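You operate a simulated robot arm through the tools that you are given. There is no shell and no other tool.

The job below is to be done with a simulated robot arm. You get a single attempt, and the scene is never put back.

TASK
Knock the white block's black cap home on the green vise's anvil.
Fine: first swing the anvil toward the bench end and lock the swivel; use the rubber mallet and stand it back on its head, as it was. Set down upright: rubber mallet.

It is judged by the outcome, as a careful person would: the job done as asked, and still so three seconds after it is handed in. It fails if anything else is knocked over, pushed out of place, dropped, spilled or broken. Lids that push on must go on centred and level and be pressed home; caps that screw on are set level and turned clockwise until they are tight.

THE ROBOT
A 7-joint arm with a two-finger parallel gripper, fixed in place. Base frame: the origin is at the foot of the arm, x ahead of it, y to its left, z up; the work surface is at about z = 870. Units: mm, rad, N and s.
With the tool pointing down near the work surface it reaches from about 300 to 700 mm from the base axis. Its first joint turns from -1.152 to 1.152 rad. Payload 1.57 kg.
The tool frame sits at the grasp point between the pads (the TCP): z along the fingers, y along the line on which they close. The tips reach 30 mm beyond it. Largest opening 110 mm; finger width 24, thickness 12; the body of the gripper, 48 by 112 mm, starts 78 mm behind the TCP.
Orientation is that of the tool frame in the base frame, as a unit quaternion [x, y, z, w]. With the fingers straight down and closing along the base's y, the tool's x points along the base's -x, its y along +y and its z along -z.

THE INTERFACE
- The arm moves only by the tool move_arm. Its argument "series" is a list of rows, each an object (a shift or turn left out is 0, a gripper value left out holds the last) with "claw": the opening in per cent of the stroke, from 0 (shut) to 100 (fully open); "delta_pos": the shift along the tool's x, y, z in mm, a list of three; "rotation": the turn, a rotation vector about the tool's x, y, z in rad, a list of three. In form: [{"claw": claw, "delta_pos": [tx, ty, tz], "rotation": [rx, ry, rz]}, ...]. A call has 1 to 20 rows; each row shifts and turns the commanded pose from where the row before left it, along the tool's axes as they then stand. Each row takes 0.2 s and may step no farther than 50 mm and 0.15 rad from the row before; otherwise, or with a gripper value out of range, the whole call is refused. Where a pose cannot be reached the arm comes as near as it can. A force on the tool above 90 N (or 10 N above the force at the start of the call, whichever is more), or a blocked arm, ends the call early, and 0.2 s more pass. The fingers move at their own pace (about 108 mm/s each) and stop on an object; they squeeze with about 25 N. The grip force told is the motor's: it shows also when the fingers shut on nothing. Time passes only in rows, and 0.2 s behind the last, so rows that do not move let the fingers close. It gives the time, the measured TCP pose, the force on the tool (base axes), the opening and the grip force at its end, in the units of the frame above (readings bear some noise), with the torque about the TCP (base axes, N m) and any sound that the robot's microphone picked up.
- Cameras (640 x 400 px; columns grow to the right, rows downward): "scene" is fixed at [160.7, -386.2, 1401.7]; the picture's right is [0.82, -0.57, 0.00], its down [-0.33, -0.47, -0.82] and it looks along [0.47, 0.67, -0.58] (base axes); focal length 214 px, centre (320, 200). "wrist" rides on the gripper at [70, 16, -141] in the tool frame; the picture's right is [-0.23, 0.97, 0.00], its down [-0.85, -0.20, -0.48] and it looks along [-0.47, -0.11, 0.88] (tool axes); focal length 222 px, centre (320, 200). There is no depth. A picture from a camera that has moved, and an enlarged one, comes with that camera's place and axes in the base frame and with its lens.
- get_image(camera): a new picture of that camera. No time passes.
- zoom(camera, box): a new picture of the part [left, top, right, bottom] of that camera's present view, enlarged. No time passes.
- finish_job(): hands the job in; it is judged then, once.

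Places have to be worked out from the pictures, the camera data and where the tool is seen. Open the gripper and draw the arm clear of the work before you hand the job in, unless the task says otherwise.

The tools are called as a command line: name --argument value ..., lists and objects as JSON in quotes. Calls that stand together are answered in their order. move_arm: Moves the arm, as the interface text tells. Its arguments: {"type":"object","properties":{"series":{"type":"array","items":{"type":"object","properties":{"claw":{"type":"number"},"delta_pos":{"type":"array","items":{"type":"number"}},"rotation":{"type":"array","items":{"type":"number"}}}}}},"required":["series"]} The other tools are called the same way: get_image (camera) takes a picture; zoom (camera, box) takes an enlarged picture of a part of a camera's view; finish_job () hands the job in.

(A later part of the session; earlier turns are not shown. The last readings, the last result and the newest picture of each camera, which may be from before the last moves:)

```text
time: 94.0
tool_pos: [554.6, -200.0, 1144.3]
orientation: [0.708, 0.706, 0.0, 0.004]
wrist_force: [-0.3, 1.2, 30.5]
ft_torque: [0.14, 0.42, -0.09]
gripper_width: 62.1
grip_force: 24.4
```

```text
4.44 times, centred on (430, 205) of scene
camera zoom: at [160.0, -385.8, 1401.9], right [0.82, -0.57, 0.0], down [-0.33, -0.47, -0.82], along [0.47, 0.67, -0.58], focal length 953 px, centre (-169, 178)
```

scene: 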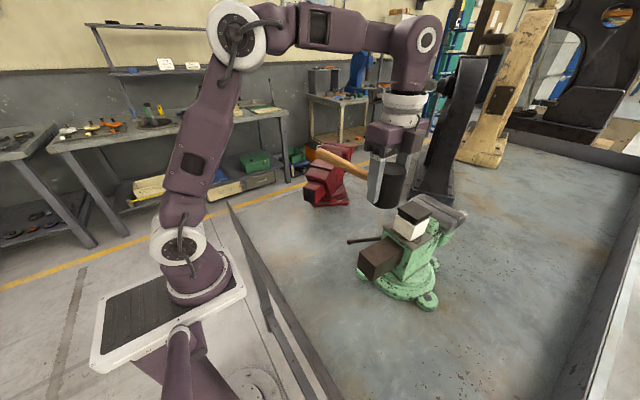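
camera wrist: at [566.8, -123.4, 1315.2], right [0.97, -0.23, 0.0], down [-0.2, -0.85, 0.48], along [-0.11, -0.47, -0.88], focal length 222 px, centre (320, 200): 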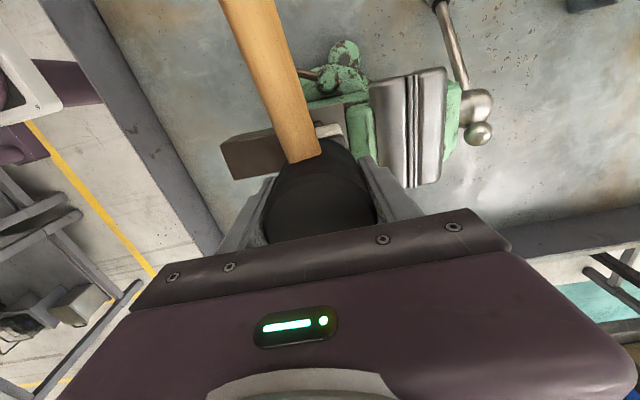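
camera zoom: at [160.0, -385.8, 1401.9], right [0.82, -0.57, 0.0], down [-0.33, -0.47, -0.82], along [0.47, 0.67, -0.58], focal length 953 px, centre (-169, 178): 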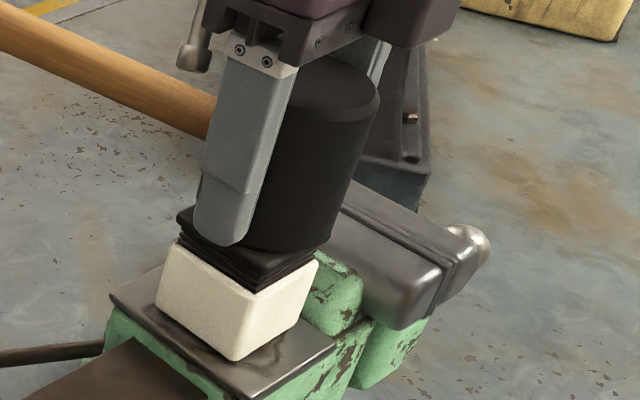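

Residual push is 30 N. I lift again and inspect whether the cap moved.

move_arm --series '[{"delta_pos": [0, 0, -12]}, {"delta_pos": [0, 0, -20]}, {"delta_pos": [0, 0, 0]}]'

zoom --camera "scene" --box '[390, 160, 470, 250]'

zoom --camera "scene" --box '[400, 195, 440, 235]'

```text
time: 94.8
tool_pos: [552.6, -197.7, 1176.3]
orientation: [0.708, 0.706, -0.001, 0.0]
wrist_force: [-0.3, 0.3, -3.8]
ft_torque: [-0.04, -0.01, 0.01]
gripper_width: 62.7
grip_force: 25.1
```

```text
4.44 times, centred on (430, 205) of scene
camera zoom: at [160.8, -386.3, 1401.6], right [0.82, -0.57, 0.0], down [-0.33, -0.47, -0.82], along [0.47, 0.67, -0.58], focal length 953 px, centre (-169, 178)
```

zoom: 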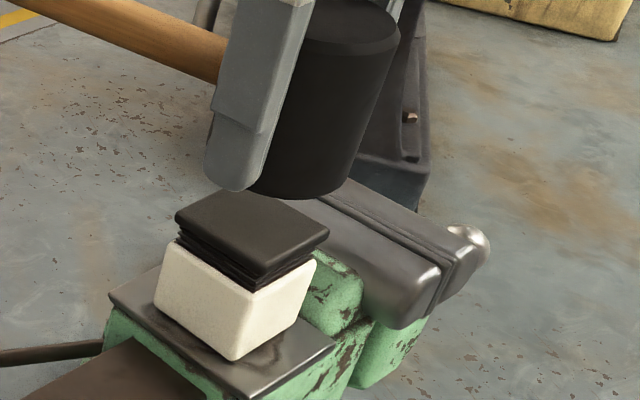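

```text
10.00 times, centred on (420, 215) of scene
camera zoom: at [160.8, -386.3, 1401.6], right [0.82, -0.57, 0.0], down [-0.33, -0.47, -0.82], along [0.47, 0.67, -0.58], focal length 2145 px, centre (-680, 50)
```

zoom: 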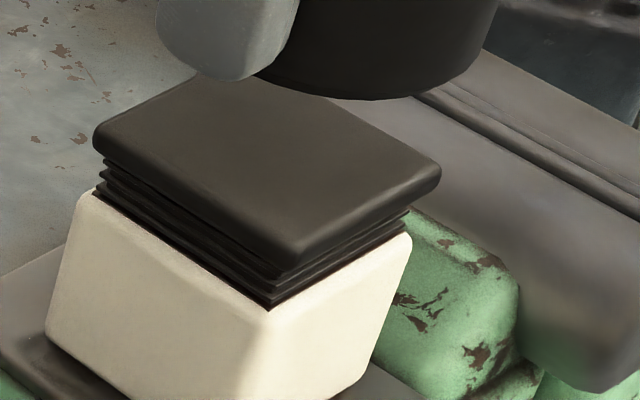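

The cap hasn't budged; friction in the pads limits the blow. Better: stand the mallet on the cap, open the fingers a little, and drive its top with the gripper's palm so the full force goes straight through the mallet. I position it (slightly toward -y so its balance point is over the cap) and lower to contact.

move_arm --series '[{"delta_pos": [-5, 1, 8]}, {"delta_pos": [0, 0, 8]}, {"delta_pos": [0, 0, 4]}, {"delta_pos": [0, 0, 2]}, {"delta_pos": [0, 0, 0]}]'

zoom --camera "scene" --box '[390, 160, 470, 250]'

```text
time: 96.0
tool_pos: [553.1, -204.6, 1155.1]
orientation: [0.708, 0.706, -0.001, 0.001]
wrist_force: [0.5, -0.2, -4.1]
ft_torque: [-0.09, -0.04, -0.01]
gripper_width: 62.5
grip_force: 25.0
```

```text
4.44 times, centred on (430, 205) of scene
camera zoom: at [160.8, -386.3, 1401.6], right [0.82, -0.57, 0.0], down [-0.33, -0.47, -0.82], along [0.47, 0.67, -0.58], focal length 953 px, centre (-169, 178)
```

zoom: 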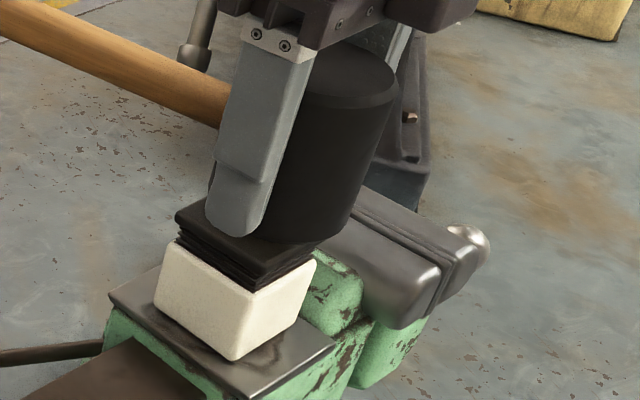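

zoom --camera "scene" --box '[400, 180, 450, 230]'

get_image --camera "wrist"

zoom --camera "wrist" --box '[220, 90, 420, 250]'

```text
8.00 times, centred on (425, 205) of scene
camera zoom: at [160.8, -386.3, 1401.6], right [0.82, -0.57, 0.0], down [-0.33, -0.47, -0.82], along [0.47, 0.67, -0.58], focal length 1716 px, centre (-520, 160)
```

zoom: 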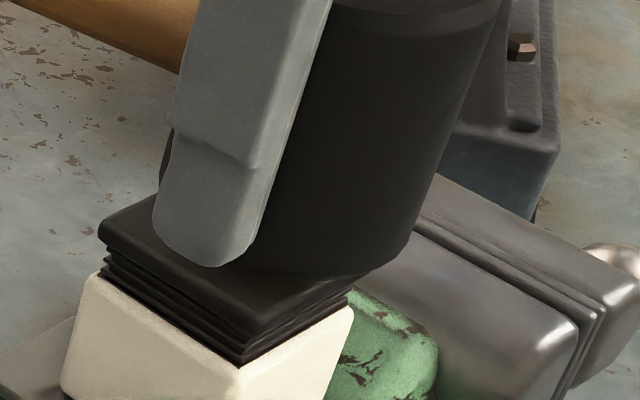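

```text
taken
camera wrist: at [570.1, -134.3, 1296.2], right [0.97, -0.23, 0.0], down [-0.2, -0.85, 0.48], along [-0.11, -0.47, -0.88], focal length 222 px, centre (320, 200)
```

wrist: 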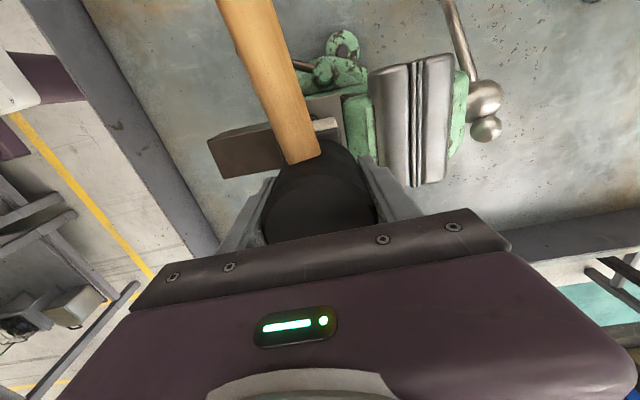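

```text
2.50 times, centred on (320, 170) of wrist
camera zoom: at [570.1, -134.3, 1296.2], right [0.97, -0.23, 0.0], down [-0.2, -0.85, 0.48], along [-0.11, -0.47, -0.88], focal length 555 px, centre (320, 275)
```

zoom: 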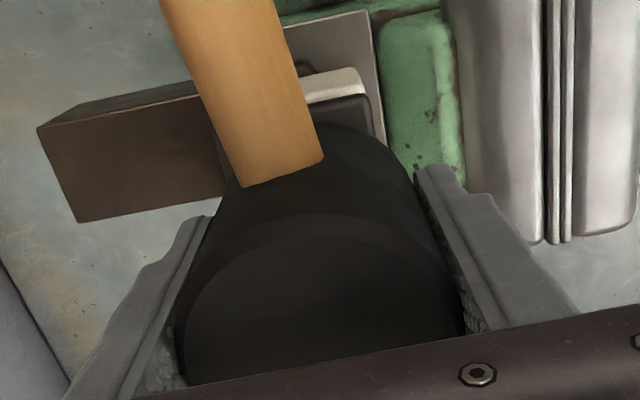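

With the fingers closing along x, one of them would foul the vise's raised jaw side if I go lower, so I turn the tool (and mallet) back 90°: handle toward the robot, fingers on the free ±y sides. I raise first, then rotate.

move_arm --series '[{"delta_pos": [0, 0, -15]}, {"delta_pos": [0, 0, -15]}, {"rotation": [0, 0, -0.143]}, {"rotation": [0, 0, -0.143]}, {"rotation": [0, 0, -0.143]}, {"rotation": [0, 0, -0.143]}, {"rotation": [0, 0, -0.143]}, {"rotation": [0, 0, -0.143]}, {"rotation": [0, 0, -0.143]}, {"rotation": [0, 0, -0.143]}, {"rotation": [0, 0, -0.143]}, {"rotation": [0, 0, -0.143]}, {"rotation": [0, 0, -0.141]}, {"delta_pos": [0, 0, 0]}]'

get_image --camera "wrist"

get_image --camera "scene"

```text
time: 99.0
tool_pos: [552.7, -203.6, 1183.5]
orientation: [0.0, 1.0, -0.002, -0.001]
wrist_force: [-0.2, 0.9, -3.9]
ft_torque: [0.04, -0.08, -0.02]
gripper_width: 62.4
grip_force: 24.9
```

```text
taken
camera wrist: at [483.8, -186.5, 1326.3], right [0.23, 0.97, 0.0], down [0.86, -0.2, 0.48], along [0.47, -0.11, -0.88], focal length 222 px, centre (320, 200)
```

wrist: 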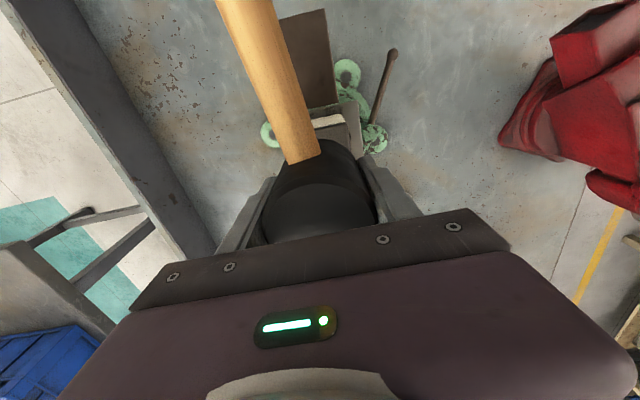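

```text
taken
```

scene: 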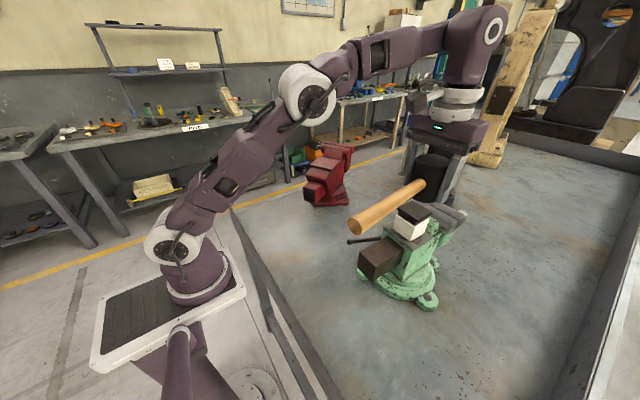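

The mallet handle now points toward the robot. I enlarge the views to align the head with the block before lowering.

zoom --camera "wrist" --box '[220, 80, 420, 250]'

zoom --camera "scene" --box '[340, 140, 480, 260]'

```text
2.35 times, centred on (320, 165) of wrist
camera zoom: at [483.8, -186.5, 1326.3], right [0.23, 0.97, 0.0], down [0.86, -0.2, 0.48], along [0.47, -0.11, -0.88], focal length 523 px, centre (320, 282)
```

zoom: 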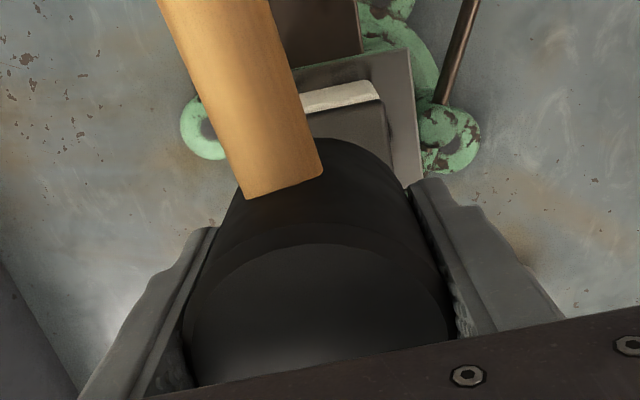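

```text
3.33 times, centred on (410, 200) of scene
camera zoom: at [160.8, -386.3, 1401.6], right [0.82, -0.57, 0.0], down [-0.33, -0.47, -0.82], along [0.47, 0.67, -0.58], focal length 715 px, centre (20, 200)
```

zoom: 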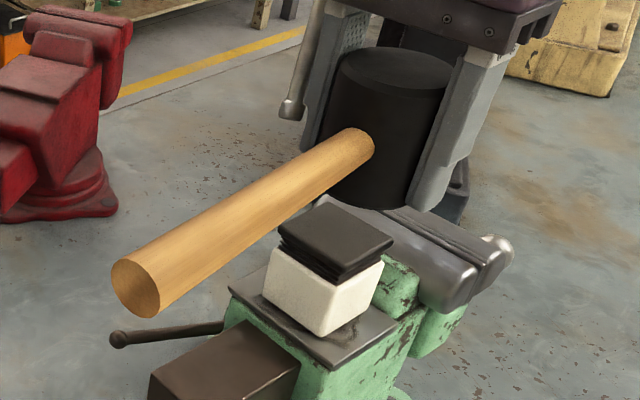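

The handle clears everything. I align over the block (about (551,-198.3)) and lower until the face touches the cap again.

move_arm --series '[{"delta_pos": [1.7, 5.3, 10]}, {"delta_pos": [0, 0, 10]}, {"delta_pos": [0, 0, 8]}, {"delta_pos": [0, 0, 3]}, {"delta_pos": [0, 0, 0]}]'

zoom --camera "scene" --box '[390, 160, 470, 250]'

get_image --camera "wrist"

```text
time: 100.2
tool_pos: [551.1, -198.9, 1152.6]
orientation: [0.0, 1.0, 0.0, -0.001]
wrist_force: [-0.3, -0.2, -3.6]
ft_torque: [0.03, -0.07, 0.0]
gripper_width: 62.5
grip_force: 25.3
```

```text
4.44 times, centred on (430, 205) of scene
camera zoom: at [160.8, -386.3, 1401.6], right [0.82, -0.57, 0.0], down [-0.33, -0.47, -0.82], along [0.47, 0.67, -0.58], focal length 953 px, centre (-169, 178)
```

zoom: 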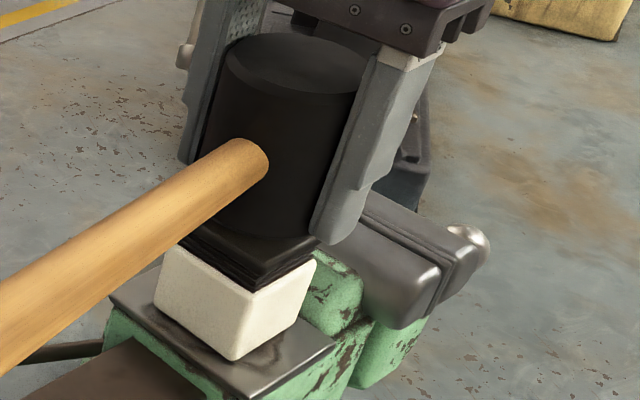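

```text
taken
camera wrist: at [481.3, -180.4, 1294.9], right [0.23, 0.97, 0.0], down [0.85, -0.2, 0.48], along [0.47, -0.11, -0.88], focal length 222 px, centre (320, 200)
```

wrist: 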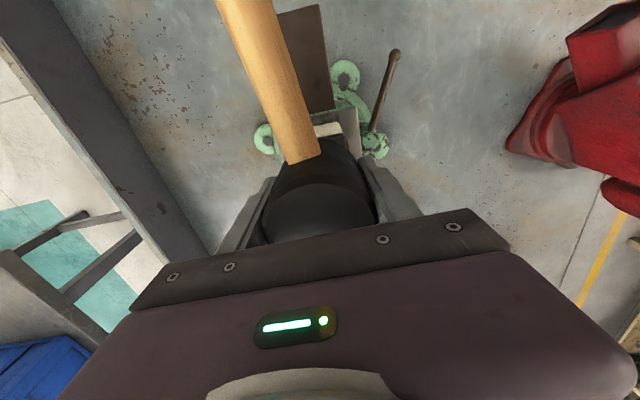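

move_arm --series '[{"delta_pos": [0, 0, 2]}, {"delta_pos": [0, 0, 2]}, {"delta_pos": [0, 0, 2]}, {"delta_pos": [0, 0, 0]}]'

```text
time: 101.2
tool_pos: [550.5, -199.1, 1145.9]
orientation: [0.001, 1.0, -0.001, -0.001]
wrist_force: [0.0, 0.2, -3.7]
ft_torque: [0.0, -0.06, 0.01]
gripper_width: 62.5
grip_force: 24.8
```

No contact yet at z≈1146. I continue down in 1.5 mm steps.

move_arm --series '[{"delta_pos": [0, 0, 1.5]}, {"delta_pos": [0, 0, 1.5]}, {"delta_pos": [0, 0, 1.5]}, {"delta_pos": [0, 0, 0]}]'

```text
time: 102.2
tool_pos: [551.5, -198.3, 1144.3]
orientation: [0.001, 1.0, -0.003, 0.003]
wrist_force: [0.9, 1.4, 29.0]
ft_torque: [0.58, -0.01, 0.0]
gripper_width: 62.6
grip_force: 24.9
```

The face touches at z≈1145 with 29 N; the torque says the cap's highest spot is toward +y, so centred pressing should level it. I press on in small steps, letting the head slide up between the pads toward the palm.

move_arm --series '[{"delta_pos": [0, 0, 2.5]}, {"delta_pos": [0, 0, 2.5]}, {"delta_pos": [0, 0, 2.5]}, {"delta_pos": [0, 0, 2.5]}, {"delta_pos": [0, 0, 0]}]'

zoom --camera "scene" --box '[390, 160, 470, 250]'

```text
time: 103.3
tool_pos: [551.9, -199.1, 1131.7]
orientation: [0.001, 1.0, 0.0, -0.001]
wrist_force: [0.1, 0.5, 5.5]
ft_torque: [0.11, 0.02, -0.02]
gripper_width: 62.6
grip_force: 25.1
```

```text
4.44 times, centred on (430, 205) of scene
camera zoom: at [160.6, -386.2, 1401.7], right [0.82, -0.57, 0.0], down [-0.33, -0.47, -0.82], along [0.47, 0.67, -0.58], focal length 953 px, centre (-169, 178)
```

zoom: 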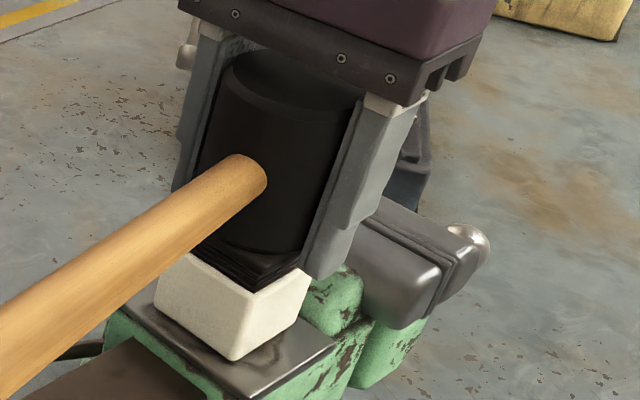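

The head is sliding up in the pads as intended (about 13 mm), and the fingers are passing the cap's ±y sides. I continue in small steps toward palm contact, watching force and picture.

move_arm --series '[{"delta_pos": [0, 0, 2.5]}, {"delta_pos": [0, 0, 2.5]}, {"delta_pos": [0, 0, 2.5]}, {"delta_pos": [0, 0, 0]}]'

zoom --camera "scene" --box '[390, 160, 470, 250]'

get_image --camera "wrist"

```text
time: 104.3
tool_pos: [551.7, -199.0, 1125.4]
orientation: [0.001, 1.0, -0.002, 0.002]
wrist_force: [6.8, -0.2, 38.5]
ft_torque: [0.37, -0.03, -0.08]
gripper_width: 62.4
grip_force: 24.6
```

```text
4.44 times, centred on (430, 205) of scene
camera zoom: at [160.3, -386.0, 1401.8], right [0.82, -0.57, 0.0], down [-0.33, -0.47, -0.82], along [0.47, 0.67, -0.58], focal length 953 px, centre (-169, 178)
```

zoom: 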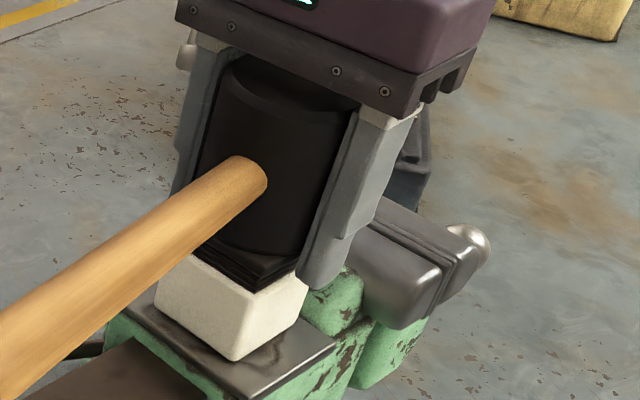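

```text
taken
camera wrist: at [481.3, -180.9, 1267.8], right [0.23, 0.97, 0.0], down [0.85, -0.2, 0.48], along [0.47, -0.11, -0.88], focal length 222 px, centre (320, 200)
```

wrist: 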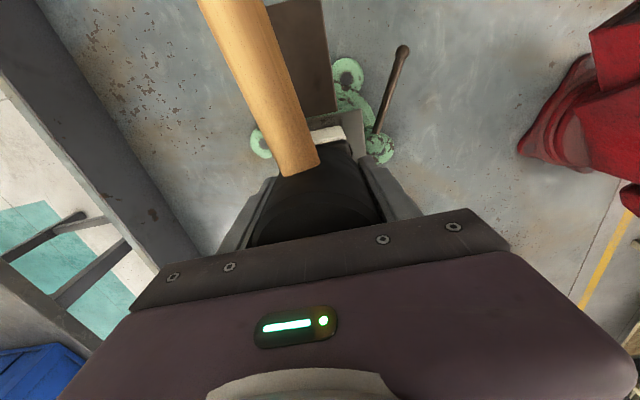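

zoom --camera "scene" --box '[400, 195, 440, 235]'

```text
10.00 times, centred on (420, 215) of scene
camera zoom: at [160.3, -386.0, 1401.8], right [0.82, -0.57, 0.0], down [-0.33, -0.47, -0.82], along [0.47, 0.67, -0.58], focal length 2145 px, centre (-680, 50)
```

zoom: 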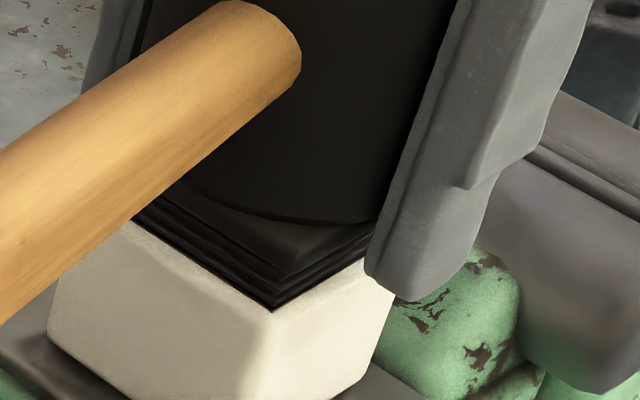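

The cap hasn't moved yet at 38 N; the head is still sliding in the pads. I keep going in 2.5 mm steps until the palm bears on the head.

move_arm --series '[{"delta_pos": [0, 0, 2.5]}, {"delta_pos": [0, 0, 2.5]}, {"delta_pos": [0, 0, 2.5]}, {"delta_pos": [0, 0, 2.5]}, {"delta_pos": [0, 0, 0]}]'

zoom --camera "scene" --box '[390, 160, 470, 250]'

```text
time: 105.5
tool_pos: [551.4, -199.0, 1115.5]
orientation: [0.001, 1.0, -0.001, 0.002]
wrist_force: [-4.2, 2.2, 39.6]
ft_torque: [0.2, 0.02, -0.1]
gripper_width: 62.6
grip_force: 25.1
```

```text
4.44 times, centred on (430, 205) of scene
camera zoom: at [159.9, -385.9, 1401.9], right [0.82, -0.57, 0.0], down [-0.33, -0.47, -0.82], along [0.47, 0.67, -0.58], focal length 953 px, centre (-169, 178)
```

zoom: 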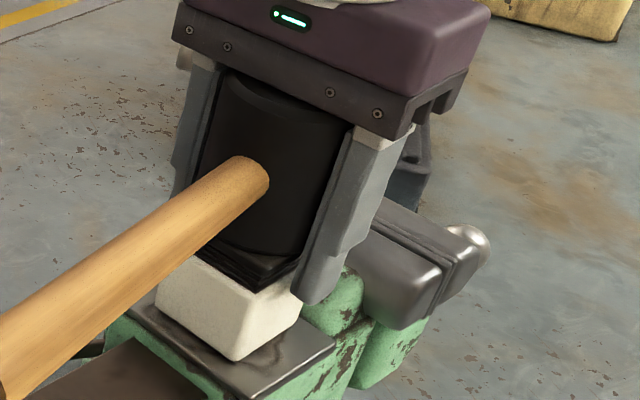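

move_arm --series '[{"delta_pos": [0, 0, 2]}, {"delta_pos": [0, 0, 2]}, {"delta_pos": [0, 0, 2]}, {"delta_pos": [0, 0, 0]}]'

zoom --camera "scene" --box '[390, 160, 470, 250]'

```text
time: 106.5
tool_pos: [551.2, -198.0, 1112.0]
orientation: [0.001, 1.0, -0.002, 0.004]
wrist_force: [1.4, 2.2, 52.3]
ft_torque: [0.31, 0.37, 0.02]
gripper_width: 62.3
grip_force: 24.9
```

```text
4.44 times, centred on (430, 205) of scene
camera zoom: at [159.9, -385.8, 1401.9], right [0.82, -0.57, 0.0], down [-0.33, -0.47, -0.82], along [0.47, 0.67, -0.58], focal length 953 px, centre (-169, 178)
```

zoom: 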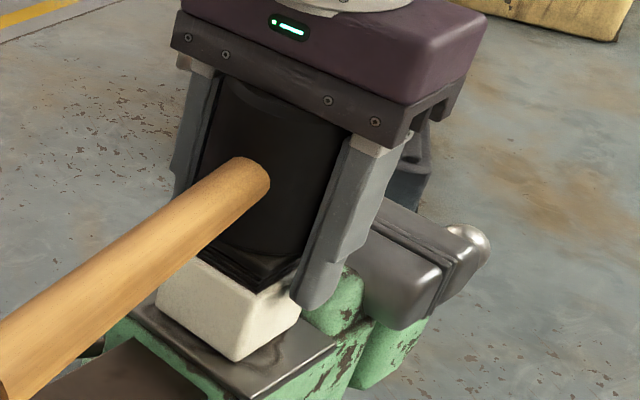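

Force has climbed past the slip level to 52 N, so the palm is now bearing on the head. I press further in 1.5 mm steps.

move_arm --series '[{"delta_pos": [0, 0, 1.5]}, {"delta_pos": [0, 0, 1.5]}, {"delta_pos": [0, 0, 1.5]}, {"delta_pos": [0, 0, 0]}]'

zoom --camera "scene" --box '[400, 195, 440, 235]'

```text
time: 107.5
tool_pos: [551.5, -199.5, 1111.2]
orientation: [0.001, 1.0, -0.004, 0.006]
wrist_force: [-7.1, 6.0, 87.2]
ft_torque: [1.04, 1.45, -0.04]
gripper_width: 62.5
grip_force: 24.8
```

```text
10.00 times, centred on (420, 215) of scene
camera zoom: at [159.0, -385.5, 1402.1], right [0.82, -0.57, 0.0], down [-0.33, -0.47, -0.82], along [0.47, 0.67, -0.58], focal length 2145 px, centre (-680, 50)
```

zoom: 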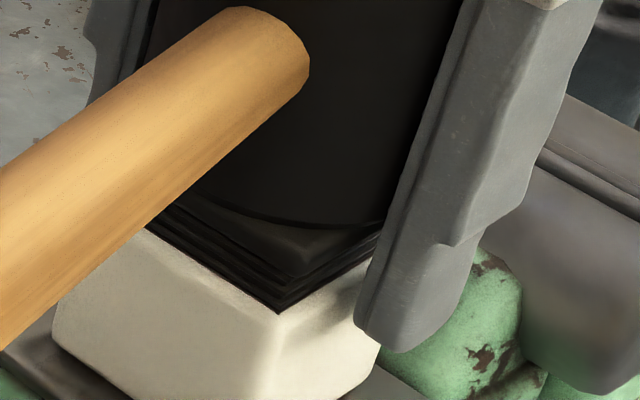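

At 87 N static push the cap still holds, so it really needs knocks. With the palm now backing the mallet, I lift 25 mm (fingers still guiding beside the block), shift 6 mm toward -x to centre on the cap, and knock down sharply.

move_arm --series '[{"delta_pos": [0, 0, -12.5]}, {"delta_pos": [0, 0, -12.5]}, {"delta_pos": [6, 0, 0]}, {"delta_pos": [0, 0, 0]}]'

zoom --camera "scene" --box '[390, 160, 470, 250]'

get_image --camera "wrist"

```text
time: 108.5
tool_pos: [545.9, -199.8, 1128.3]
orientation: [0.001, 1.0, -0.001, 0.0]
wrist_force: [0.0, 0.0, -3.3]
ft_torque: [0.04, -0.11, 0.01]
gripper_width: 62.3
grip_force: 24.9
```

```text
4.44 times, centred on (430, 205) of scene
camera zoom: at [160.8, -386.3, 1401.6], right [0.82, -0.57, 0.0], down [-0.33, -0.47, -0.82], along [0.47, 0.67, -0.58], focal length 953 px, centre (-169, 178)
```

zoom: 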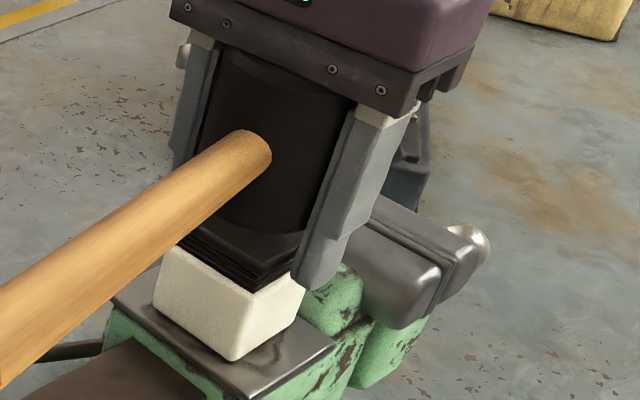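

```text
taken
camera wrist: at [475.8, -182.1, 1271.0], right [0.23, 0.97, 0.0], down [0.85, -0.2, 0.48], along [0.47, -0.11, -0.88], focal length 222 px, centre (320, 200)
```

wrist: 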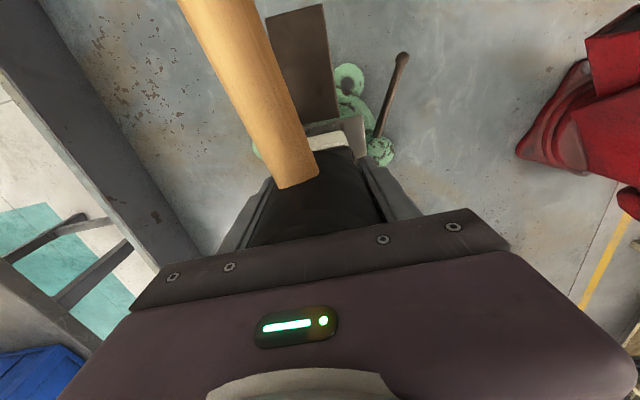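

The mallet is lifted about 17 mm with the palm backing it. Now the knock: one fast 32 mm row down.

move_arm --series '[{"delta_pos": [0, 0, 32]}, {"delta_pos": [0, 0, 0]}]'

zoom --camera "scene" --box '[390, 160, 470, 250]'

```text
time: 109.0
tool_pos: [549.2, -201.2, 1112.6]
orientation: [0.0, 1.0, -0.007, 0.01]
wrist_force: [-7.2, 3.5, 30.7]
ft_torque: [0.84, 0.66, 0.06]
gripper_width: 62.1
grip_force: 25.4
stopped in row 2: the force on the tool passed its limit at 102 N (the readings are from after the stop); the commanded pose is now the measured one
```

```text
4.44 times, centred on (430, 205) of scene
camera zoom: at [160.0, -386.0, 1401.8], right [0.82, -0.57, 0.0], down [-0.33, -0.47, -0.82], along [0.47, 0.67, -0.58], focal length 953 px, centre (-169, 178)
```

zoom: 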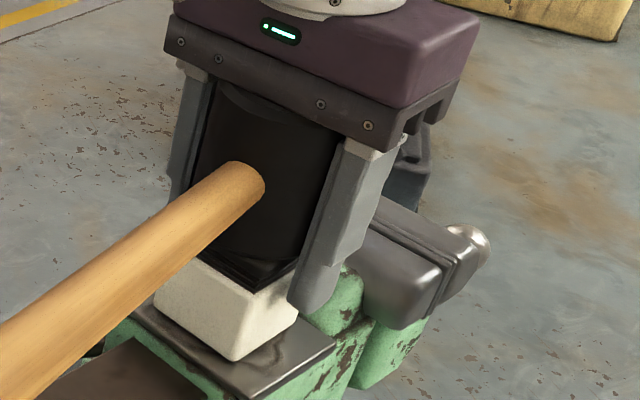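

The knock peaked at 102 N. I lift and look closely at the cap to see whether it moved.

move_arm --series '[{"delta_pos": [0, 0, -10]}, {"delta_pos": [0, 0, -14]}, {"delta_pos": [0, 0, 0]}]'

zoom --camera "scene" --box '[395, 190, 445, 240]'

get_image --camera "wrist"

```text
time: 109.8
tool_pos: [547.2, -197.3, 1133.6]
orientation: [0.001, 1.0, -0.007, 0.007]
wrist_force: [-0.6, 0.3, -4.7]
ft_torque: [0.0, -0.09, 0.0]
gripper_width: 62.0
grip_force: 25.5
```

```text
8.00 times, centred on (420, 215) of scene
camera zoom: at [160.8, -386.3, 1401.6], right [0.82, -0.57, 0.0], down [-0.33, -0.47, -0.82], along [0.47, 0.67, -0.58], focal length 1716 px, centre (-480, 80)
```

zoom: 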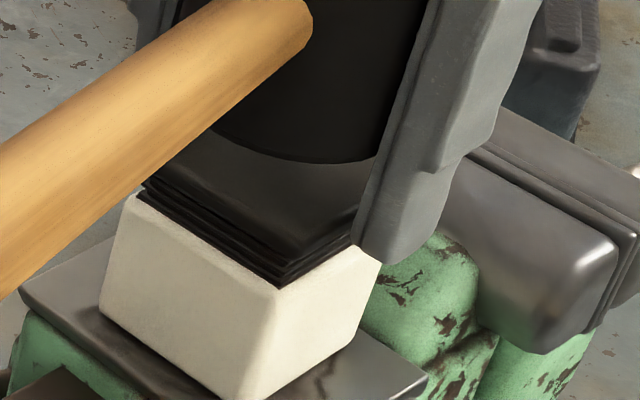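

```text
taken
camera wrist: at [475.3, -179.3, 1273.6], right [0.23, 0.97, -0.01], down [0.85, -0.2, 0.49], along [0.48, -0.12, -0.87], focal length 222 px, centre (320, 200)
```

wrist: 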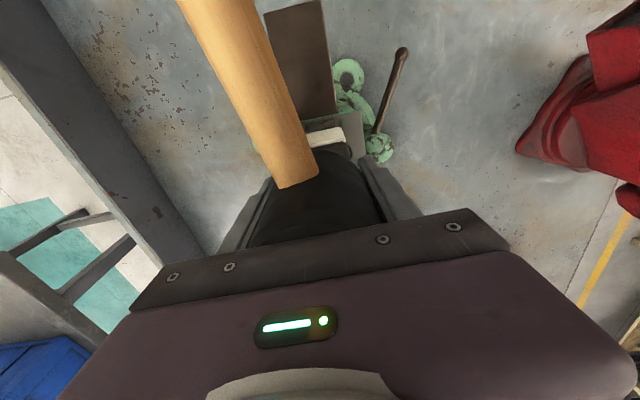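

It looks as though the cap may have gone down some; the mallet hides it. I raise clear, correct the small tool tilt picked up at the stop, and compare with the earlier close-up.

move_arm --series '[{"delta_pos": [0, 0, -20]}, {"delta_pos": [0, 0, -20], "rotation": [-0.014, 0.014, 0]}, {"delta_pos": [0, 0, -15]}, {"delta_pos": [0, 0, 0]}]'

zoom --camera "scene" --box '[400, 195, 440, 235]'

zoom --camera "scene" --box '[390, 160, 470, 250]'

```text
time: 110.8
tool_pos: [547.2, -200.1, 1188.4]
orientation: [0.0, 1.0, 0.002, 0.0]
wrist_force: [0.2, 0.3, -3.7]
ft_torque: [0.01, -0.07, -0.06]
gripper_width: 62.1
grip_force: 25.1
```

```text
10.00 times, centred on (420, 215) of scene
camera zoom: at [160.8, -386.3, 1401.6], right [0.82, -0.57, 0.0], down [-0.33, -0.47, -0.82], along [0.47, 0.67, -0.58], focal length 2145 px, centre (-680, 50)
```

zoom: 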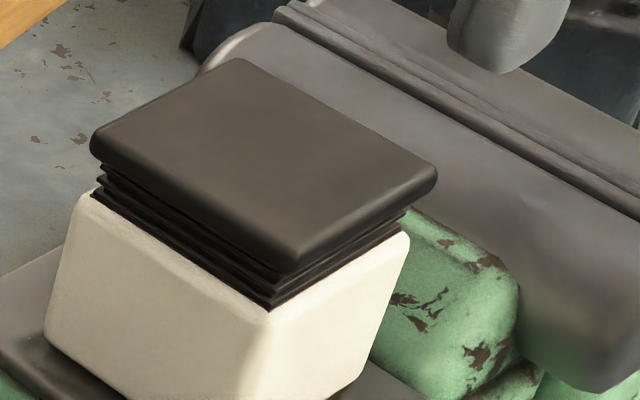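

```text
4.44 times, centred on (430, 205) of scene
camera zoom: at [160.8, -386.3, 1401.6], right [0.82, -0.57, 0.0], down [-0.33, -0.47, -0.82], along [0.47, 0.67, -0.58], focal length 953 px, centre (-169, 178)
```

zoom: 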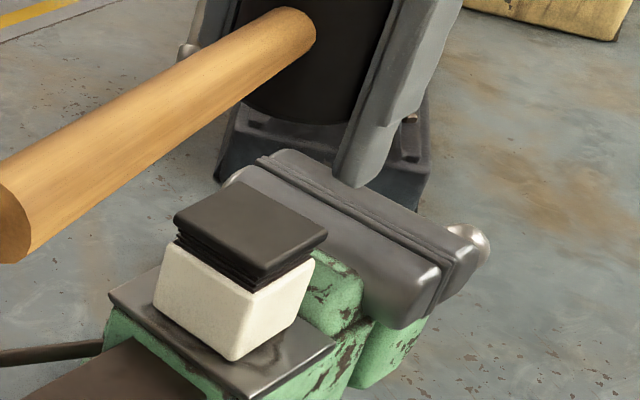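

The cap is unmoved, so gentle rigid contact isn't enough: it needs a truly sharp blow. The palm-backed mallet is aligned with the block (y≈-198.8), so I strike from 75 mm above at full arm speed.

move_arm --series '[{"delta_pos": [0, 1.3, 0]}, {"delta_pos": [0, 0, 0]}, {"delta_pos": [0, 0, 48]}, {"delta_pos": [0, 0, 48]}, {"delta_pos": [0, 0, 0]}]'

zoom --camera "scene" --box '[390, 160, 470, 250]'

```text
time: 111.9
tool_pos: [550.4, -198.5, 1104.8]
orientation: [0.001, 1.0, -0.006, 0.013]
wrist_force: [-1.5, 1.4, 28.2]
ft_torque: [0.73, 0.61, 0.02]
gripper_width: 62.3
grip_force: 25.0
stopped in row 5: the force on the tool passed its limit at 101 N (the readings are from after the stop); the commanded pose is now the measured one
```

```text
4.44 times, centred on (430, 205) of scene
camera zoom: at [160.2, -386.0, 1401.8], right [0.82, -0.57, 0.0], down [-0.33, -0.47, -0.82], along [0.47, 0.67, -0.58], focal length 953 px, centre (-169, 178)
```

zoom: 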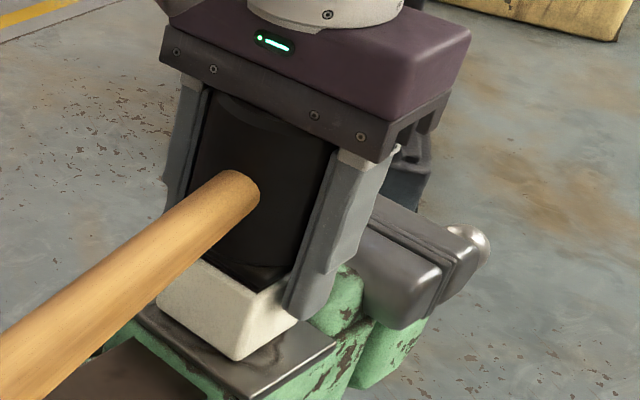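

The tool now rests about 7 mm lower than before: the cap has gone down. I enlarge to check how far.

zoom --camera "scene" --box '[400, 195, 440, 235]'

```text
10.00 times, centred on (420, 215) of scene
camera zoom: at [160.2, -386.0, 1401.8], right [0.82, -0.57, 0.0], down [-0.33, -0.47, -0.82], along [0.47, 0.67, -0.58], focal length 2145 px, centre (-680, 50)
```

zoom: 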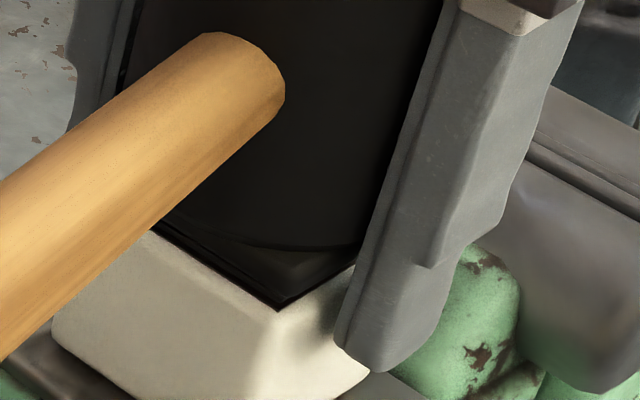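

The ribs have disappeared: the flange is right at the white rim. I raise the mallet clear, correct the small tilt, and inspect.

move_arm --series '[{"delta_pos": [0, 0, -12]}, {"delta_pos": [0, 0, -20]}, {"delta_pos": [0, 0, -20], "rotation": [-0.012, 0.026, 0]}, {"delta_pos": [0, 0, -20]}, {"delta_pos": [0, 0, -10]}, {"delta_pos": [0, 0, 0]}]'

zoom --camera "scene" --box '[400, 195, 440, 235]'

get_image --camera "wrist"

```text
time: 113.3
tool_pos: [548.6, -197.0, 1185.9]
orientation: [0.001, 1.0, 0.002, -0.002]
wrist_force: [-0.8, 0.3, -2.8]
ft_torque: [0.02, -0.08, 0.01]
gripper_width: 62.2
grip_force: 24.9
```

```text
10.00 times, centred on (420, 215) of scene
camera zoom: at [160.8, -386.3, 1401.6], right [0.82, -0.57, 0.0], down [-0.33, -0.47, -0.82], along [0.47, 0.67, -0.58], focal length 2145 px, centre (-680, 50)
```

zoom: 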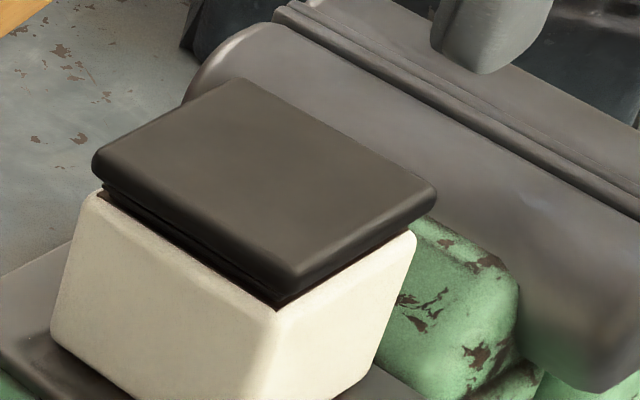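

```text
taken
camera wrist: at [479.8, -180.4, 1328.0], right [0.23, 0.97, 0.0], down [0.86, -0.2, 0.47], along [0.46, -0.11, -0.88], focal length 222 px, centre (320, 200)
```

wrist: 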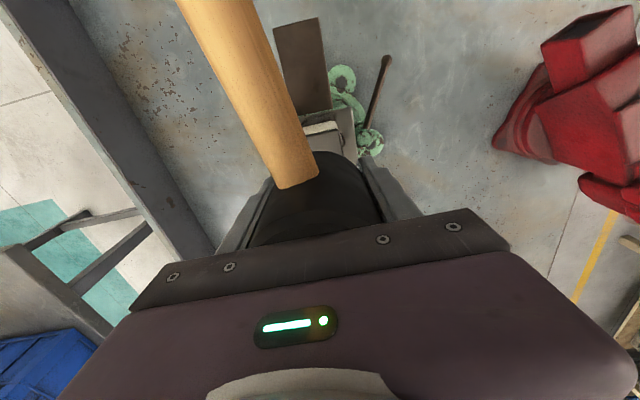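

One knock drove the cap about 5 mm; a gap of roughly one rib (3–4 mm) remains, and the cap looks level. I realign and give a second identical blow.

move_arm --series '[{"delta_pos": [0, -2, 0]}, {"delta_pos": [0, 0, 0]}, {"delta_pos": [0, 0, 49]}, {"delta_pos": [0, 0, 49]}, {"delta_pos": [0, 0, 0]}]'

zoom --camera "scene" --box '[400, 195, 440, 235]'

```text
time: 114.4
tool_pos: [550.6, -199.7, 1102.0]
orientation: [0.0, 1.0, -0.003, 0.009]
wrist_force: [-3.8, 2.8, 24.9]
ft_torque: [0.65, 0.54, 0.01]
gripper_width: 62.1
grip_force: 24.9
stopped in row 5: the force on the tool passed its limit at 97 N (the readings are from after the stop); the commanded pose is now the measured one
```

```text
10.00 times, centred on (420, 215) of scene
camera zoom: at [160.2, -386.0, 1401.8], right [0.82, -0.57, 0.0], down [-0.33, -0.47, -0.82], along [0.47, 0.67, -0.58], focal length 2145 px, centre (-680, 50)
```

zoom: 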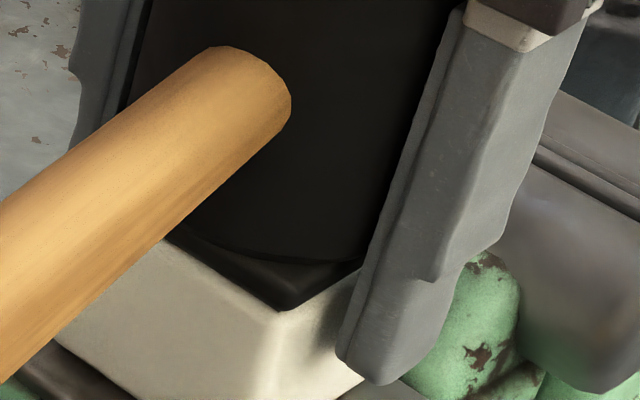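

The tool ended another 3 mm lower and the flange now appears to sit on the rim. I raise clear, correct the tilt and inspect from the scene view.

move_arm --series '[{"delta_pos": [0, 0, -12]}, {"delta_pos": [0, 0, -20]}, {"delta_pos": [0, 0, -20], "rotation": [-0.006, 0.018, 0]}, {"delta_pos": [0, 0, -20]}, {"delta_pos": [0, 0, -12]}, {"delta_pos": [0, 0, 0]}]'

zoom --camera "scene" --box '[400, 195, 440, 235]'

```text
time: 115.8
tool_pos: [551.1, -200.6, 1183.6]
orientation: [0.0, 1.0, 0.0, -0.002]
wrist_force: [0.2, 0.5, -3.1]
ft_torque: [0.01, -0.04, -0.03]
gripper_width: 62.1
grip_force: 25.1
```

```text
10.00 times, centred on (420, 215) of scene
camera zoom: at [160.8, -386.3, 1401.6], right [0.82, -0.57, 0.0], down [-0.33, -0.47, -0.82], along [0.47, 0.67, -0.58], focal length 2145 px, centre (-680, 50)
```

zoom: 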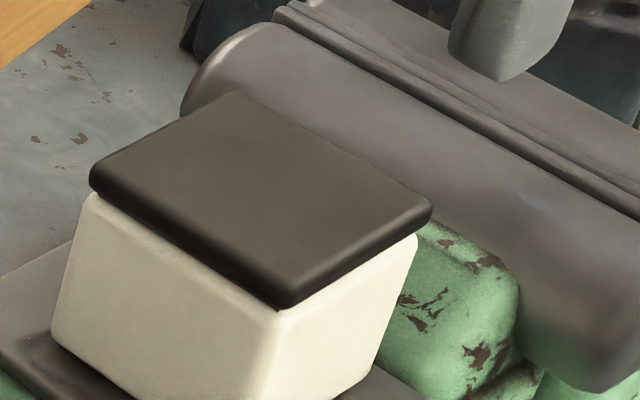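

The flange now looks seated right on the rim all round. I give one more confirming blow to be sure it is fully home.

move_arm --series '[{"delta_pos": [2.5, 1.2, 0]}, {"delta_pos": [0, 0, 0]}, {"delta_pos": [0, 0, 49]}, {"delta_pos": [0, 0, 49]}, {"delta_pos": [0, 0, 0]}]'

zoom --camera "scene" --box '[400, 195, 440, 235]'

```text
time: 116.8
tool_pos: [545.0, -198.6, 1101.1]
orientation: [0.001, 1.0, -0.006, 0.012]
wrist_force: [-2.7, 3.3, 30.6]
ft_torque: [0.88, 0.59, 0.03]
gripper_width: 62.4
grip_force: 10.4
stopped in row 5: the force on the tool passed its limit at 124 N (the readings are from after the stop); the commanded pose is now the measured one
```

```text
10.00 times, centred on (420, 215) of scene
camera zoom: at [160.1, -386.0, 1401.8], right [0.82, -0.57, 0.0], down [-0.33, -0.47, -0.82], along [0.47, 0.67, -0.58], focal length 2145 px, centre (-680, 50)
```

zoom: 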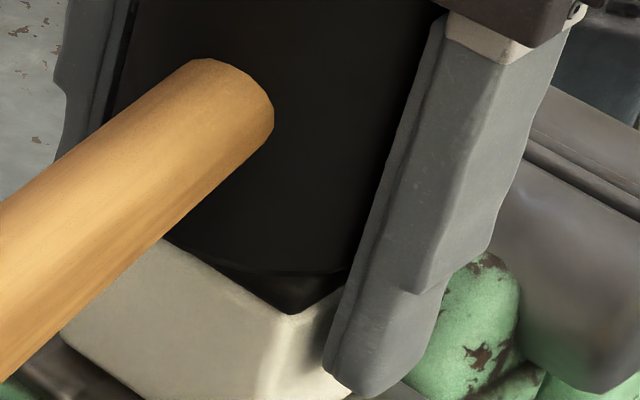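

That blow peaked stiffer (124 N) with under 1 mm of further travel, so the cap is bottomed. Grip force read low for a moment, so I let it settle with the claw commanded shut on the head, then read again.

move_arm --series '[{"claw": 30, "delta_pos": [0, 0, -2]}, {"claw": 30}, {"claw": 30}]'

get_image --camera "wrist"

```text
time: 117.7
tool_pos: [546.4, -199.1, 1100.0]
orientation: [0.0, 1.0, -0.006, 0.01]
wrist_force: [1.3, 1.2, 22.3]
ft_torque: [0.68, 0.42, -0.03]
gripper_width: 62.1
grip_force: 25.1
```

```text
taken
camera wrist: at [473.6, -180.3, 1241.3], right [0.23, 0.97, -0.01], down [0.85, -0.19, 0.5], along [0.48, -0.12, -0.87], focal length 222 px, centre (320, 200)
```

wrist: 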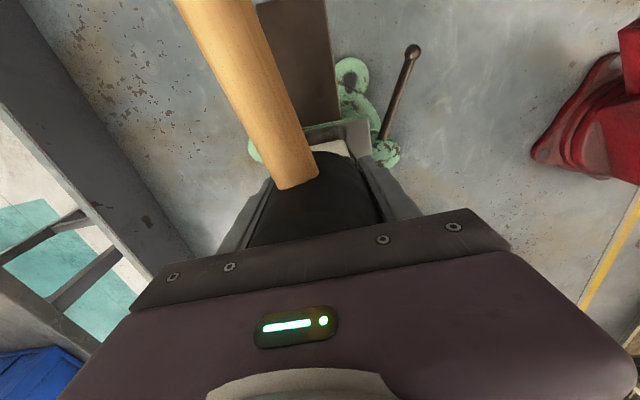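

Grip is back to 25 N and the mallet rests on the seated cap. To set it down later I must re-grip it higher: I raise 8 mm, level the tool, shift the head slightly so its balance point is over the cap, and look at the cap meanwhile.

move_arm --series '[{"delta_pos": [0, 0, -6]}, {"delta_pos": [0, 0, -6], "rotation": [-0.012, 0.02, 0]}, {"delta_pos": [-3, 0, 0]}, {"delta_pos": [-3, 0, 0]}, {"delta_pos": [0, 0, 0]}]'

zoom --camera "scene" --box '[395, 185, 445, 240]'

```text
time: 118.8
tool_pos: [552.3, -199.5, 1112.1]
orientation: [0.0, 1.0, 0.0, -0.001]
wrist_force: [0.0, 0.0, -4.3]
ft_torque: [0.0, -0.09, 0.03]
gripper_width: 62.4
grip_force: 24.9
```

```text
7.27 times, centred on (420, 212) of scene
camera zoom: at [160.8, -386.3, 1401.6], right [0.82, -0.57, 0.0], down [-0.33, -0.47, -0.82], along [0.47, 0.67, -0.58], focal length 1560 px, centre (-407, 109)
```

zoom: 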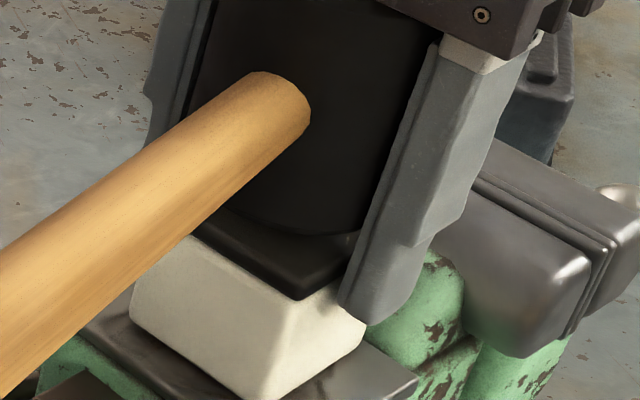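

The flange sits right on the white body. Now I lower the mallet gently until it just rests on the cap.

move_arm --series '[{"delta_pos": [0, 0, 4]}, {"delta_pos": [0, 0, 2]}, {"delta_pos": [0, 0, 1]}, {"delta_pos": [0, 0, 0]}]'

```text
time: 119.8
tool_pos: [550.9, -198.7, 1104.2]
orientation: [0.0, 1.0, 0.0, -0.001]
wrist_force: [0.2, 0.5, -4.2]
ft_torque: [0.02, -0.08, 0.03]
gripper_width: 62.1
grip_force: 24.8
```

move_arm --series '[{"delta_pos": [0, 0, 1]}, {"delta_pos": [0, 0, 1]}, {"delta_pos": [0, 0, 0]}]'

```text
time: 120.7
tool_pos: [550.7, -199.5, 1104.7]
orientation: [0.0, 1.0, 0.0, -0.001]
wrist_force: [-0.1, -0.2, -3.5]
ft_torque: [0.01, -0.11, -0.02]
gripper_width: 62.4
grip_force: 25.2
```

Still hanging free (about -3.5 N). I continue in 1 mm steps.

move_arm --series '[{"delta_pos": [0, 0, 1]}, {"delta_pos": [0, 0, 1]}, {"delta_pos": [0, 0, 0]}]'

```text
time: 121.5
tool_pos: [552.6, -198.8, 1101.9]
orientation: [0.0, 1.0, 0.0, -0.001]
wrist_force: [0.3, 0.0, -4.2]
ft_torque: [0.01, -0.08, 0.0]
gripper_width: 62.1
grip_force: 25.0
```

move_arm --series '[{"delta_pos": [0, 0, 1]}, {"delta_pos": [0, 0, 0.8]}, {"delta_pos": [0, 0, 0]}]'

zoom --camera "scene" --box '[395, 185, 445, 240]'

```text
time: 122.2
tool_pos: [552.9, -199.1, 1100.5]
orientation: [-0.001, 1.0, -0.001, 0.001]
wrist_force: [-2.5, 2.0, 27.0]
ft_torque: [0.2, -0.62, 0.03]
gripper_width: 62.0
grip_force: 25.0
```

```text
7.27 times, centred on (420, 212) of scene
camera zoom: at [160.2, -386.0, 1401.8], right [0.82, -0.57, 0.0], down [-0.33, -0.47, -0.82], along [0.47, 0.67, -0.58], focal length 1560 px, centre (-407, 109)
```

zoom: 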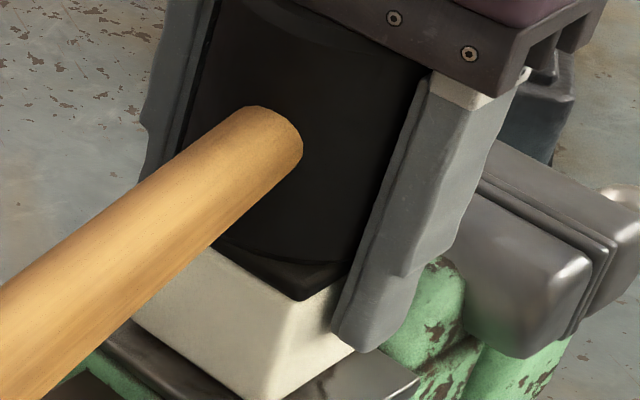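

Contact with 27 N, bearing a bit on the +x edge, so I ease up slightly with a hair of tilt to sit it flush.

move_arm --series '[{"delta_pos": [0, 0, -0.8], "rotation": [0, -0.01, 0]}, {"delta_pos": [0, 0, 0]}]'

```text
time: 122.8
tool_pos: [552.4, -198.5, 1100.1]
orientation: [0.0, 1.0, -0.001, 0.004]
wrist_force: [3.7, 1.2, 28.4]
ft_torque: [0.09, 0.19, -0.04]
gripper_width: 62.4
grip_force: 24.8
```

Now the bearing point is near the centre, so the face is flush. I relieve a little more load.

move_arm --series '[{"delta_pos": [0, 0, -1.2]}, {"delta_pos": [0, 0, 0]}]'

```text
time: 123.5
tool_pos: [551.6, -198.2, 1100.2]
orientation: [0.0, 1.0, 0.001, 0.003]
wrist_force: [6.1, -3.0, 11.3]
ft_torque: [-0.09, -0.16, 0.0]
gripper_width: 62.2
grip_force: 25.1
```

Load is down to about 15 N on the cap. I open the fingers a few millimetres in small steps and check that the mallet stands by itself.

move_arm --series '[{"claw": 58}, {"claw": 60}, {"claw": 64}, {"claw": 68}, {"claw": 68}]'

zoom --camera "scene" --box '[360, 150, 460, 250]'

get_image --camera "wrist"

```text
time: 124.7
tool_pos: [551.2, -198.8, 1101.7]
orientation: [0.001, 1.0, 0.0, 0.004]
wrist_force: [0.0, -0.9, 0.4]
ft_torque: [0.03, -0.04, 0.01]
gripper_width: 74.8
grip_force: 0.1
```

```text
4.00 times, centred on (410, 200) of scene
camera zoom: at [160.7, -386.2, 1401.7], right [0.82, -0.57, 0.0], down [-0.33, -0.47, -0.82], along [0.47, 0.67, -0.58], focal length 858 px, centre (-40, 200)
```

zoom: 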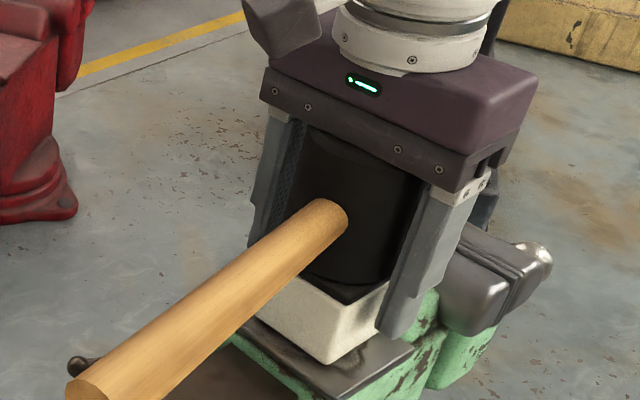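

```text
taken
camera wrist: at [481.4, -181.0, 1242.7], right [0.23, 0.97, 0.0], down [0.85, -0.2, 0.48], along [0.47, -0.11, -0.87], focal length 222 px, centre (320, 200)
```

wrist: 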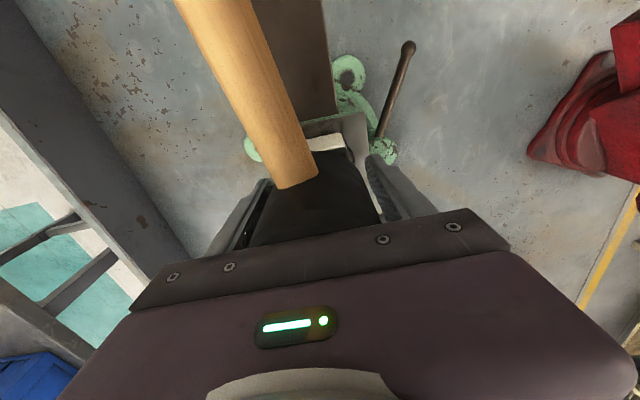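

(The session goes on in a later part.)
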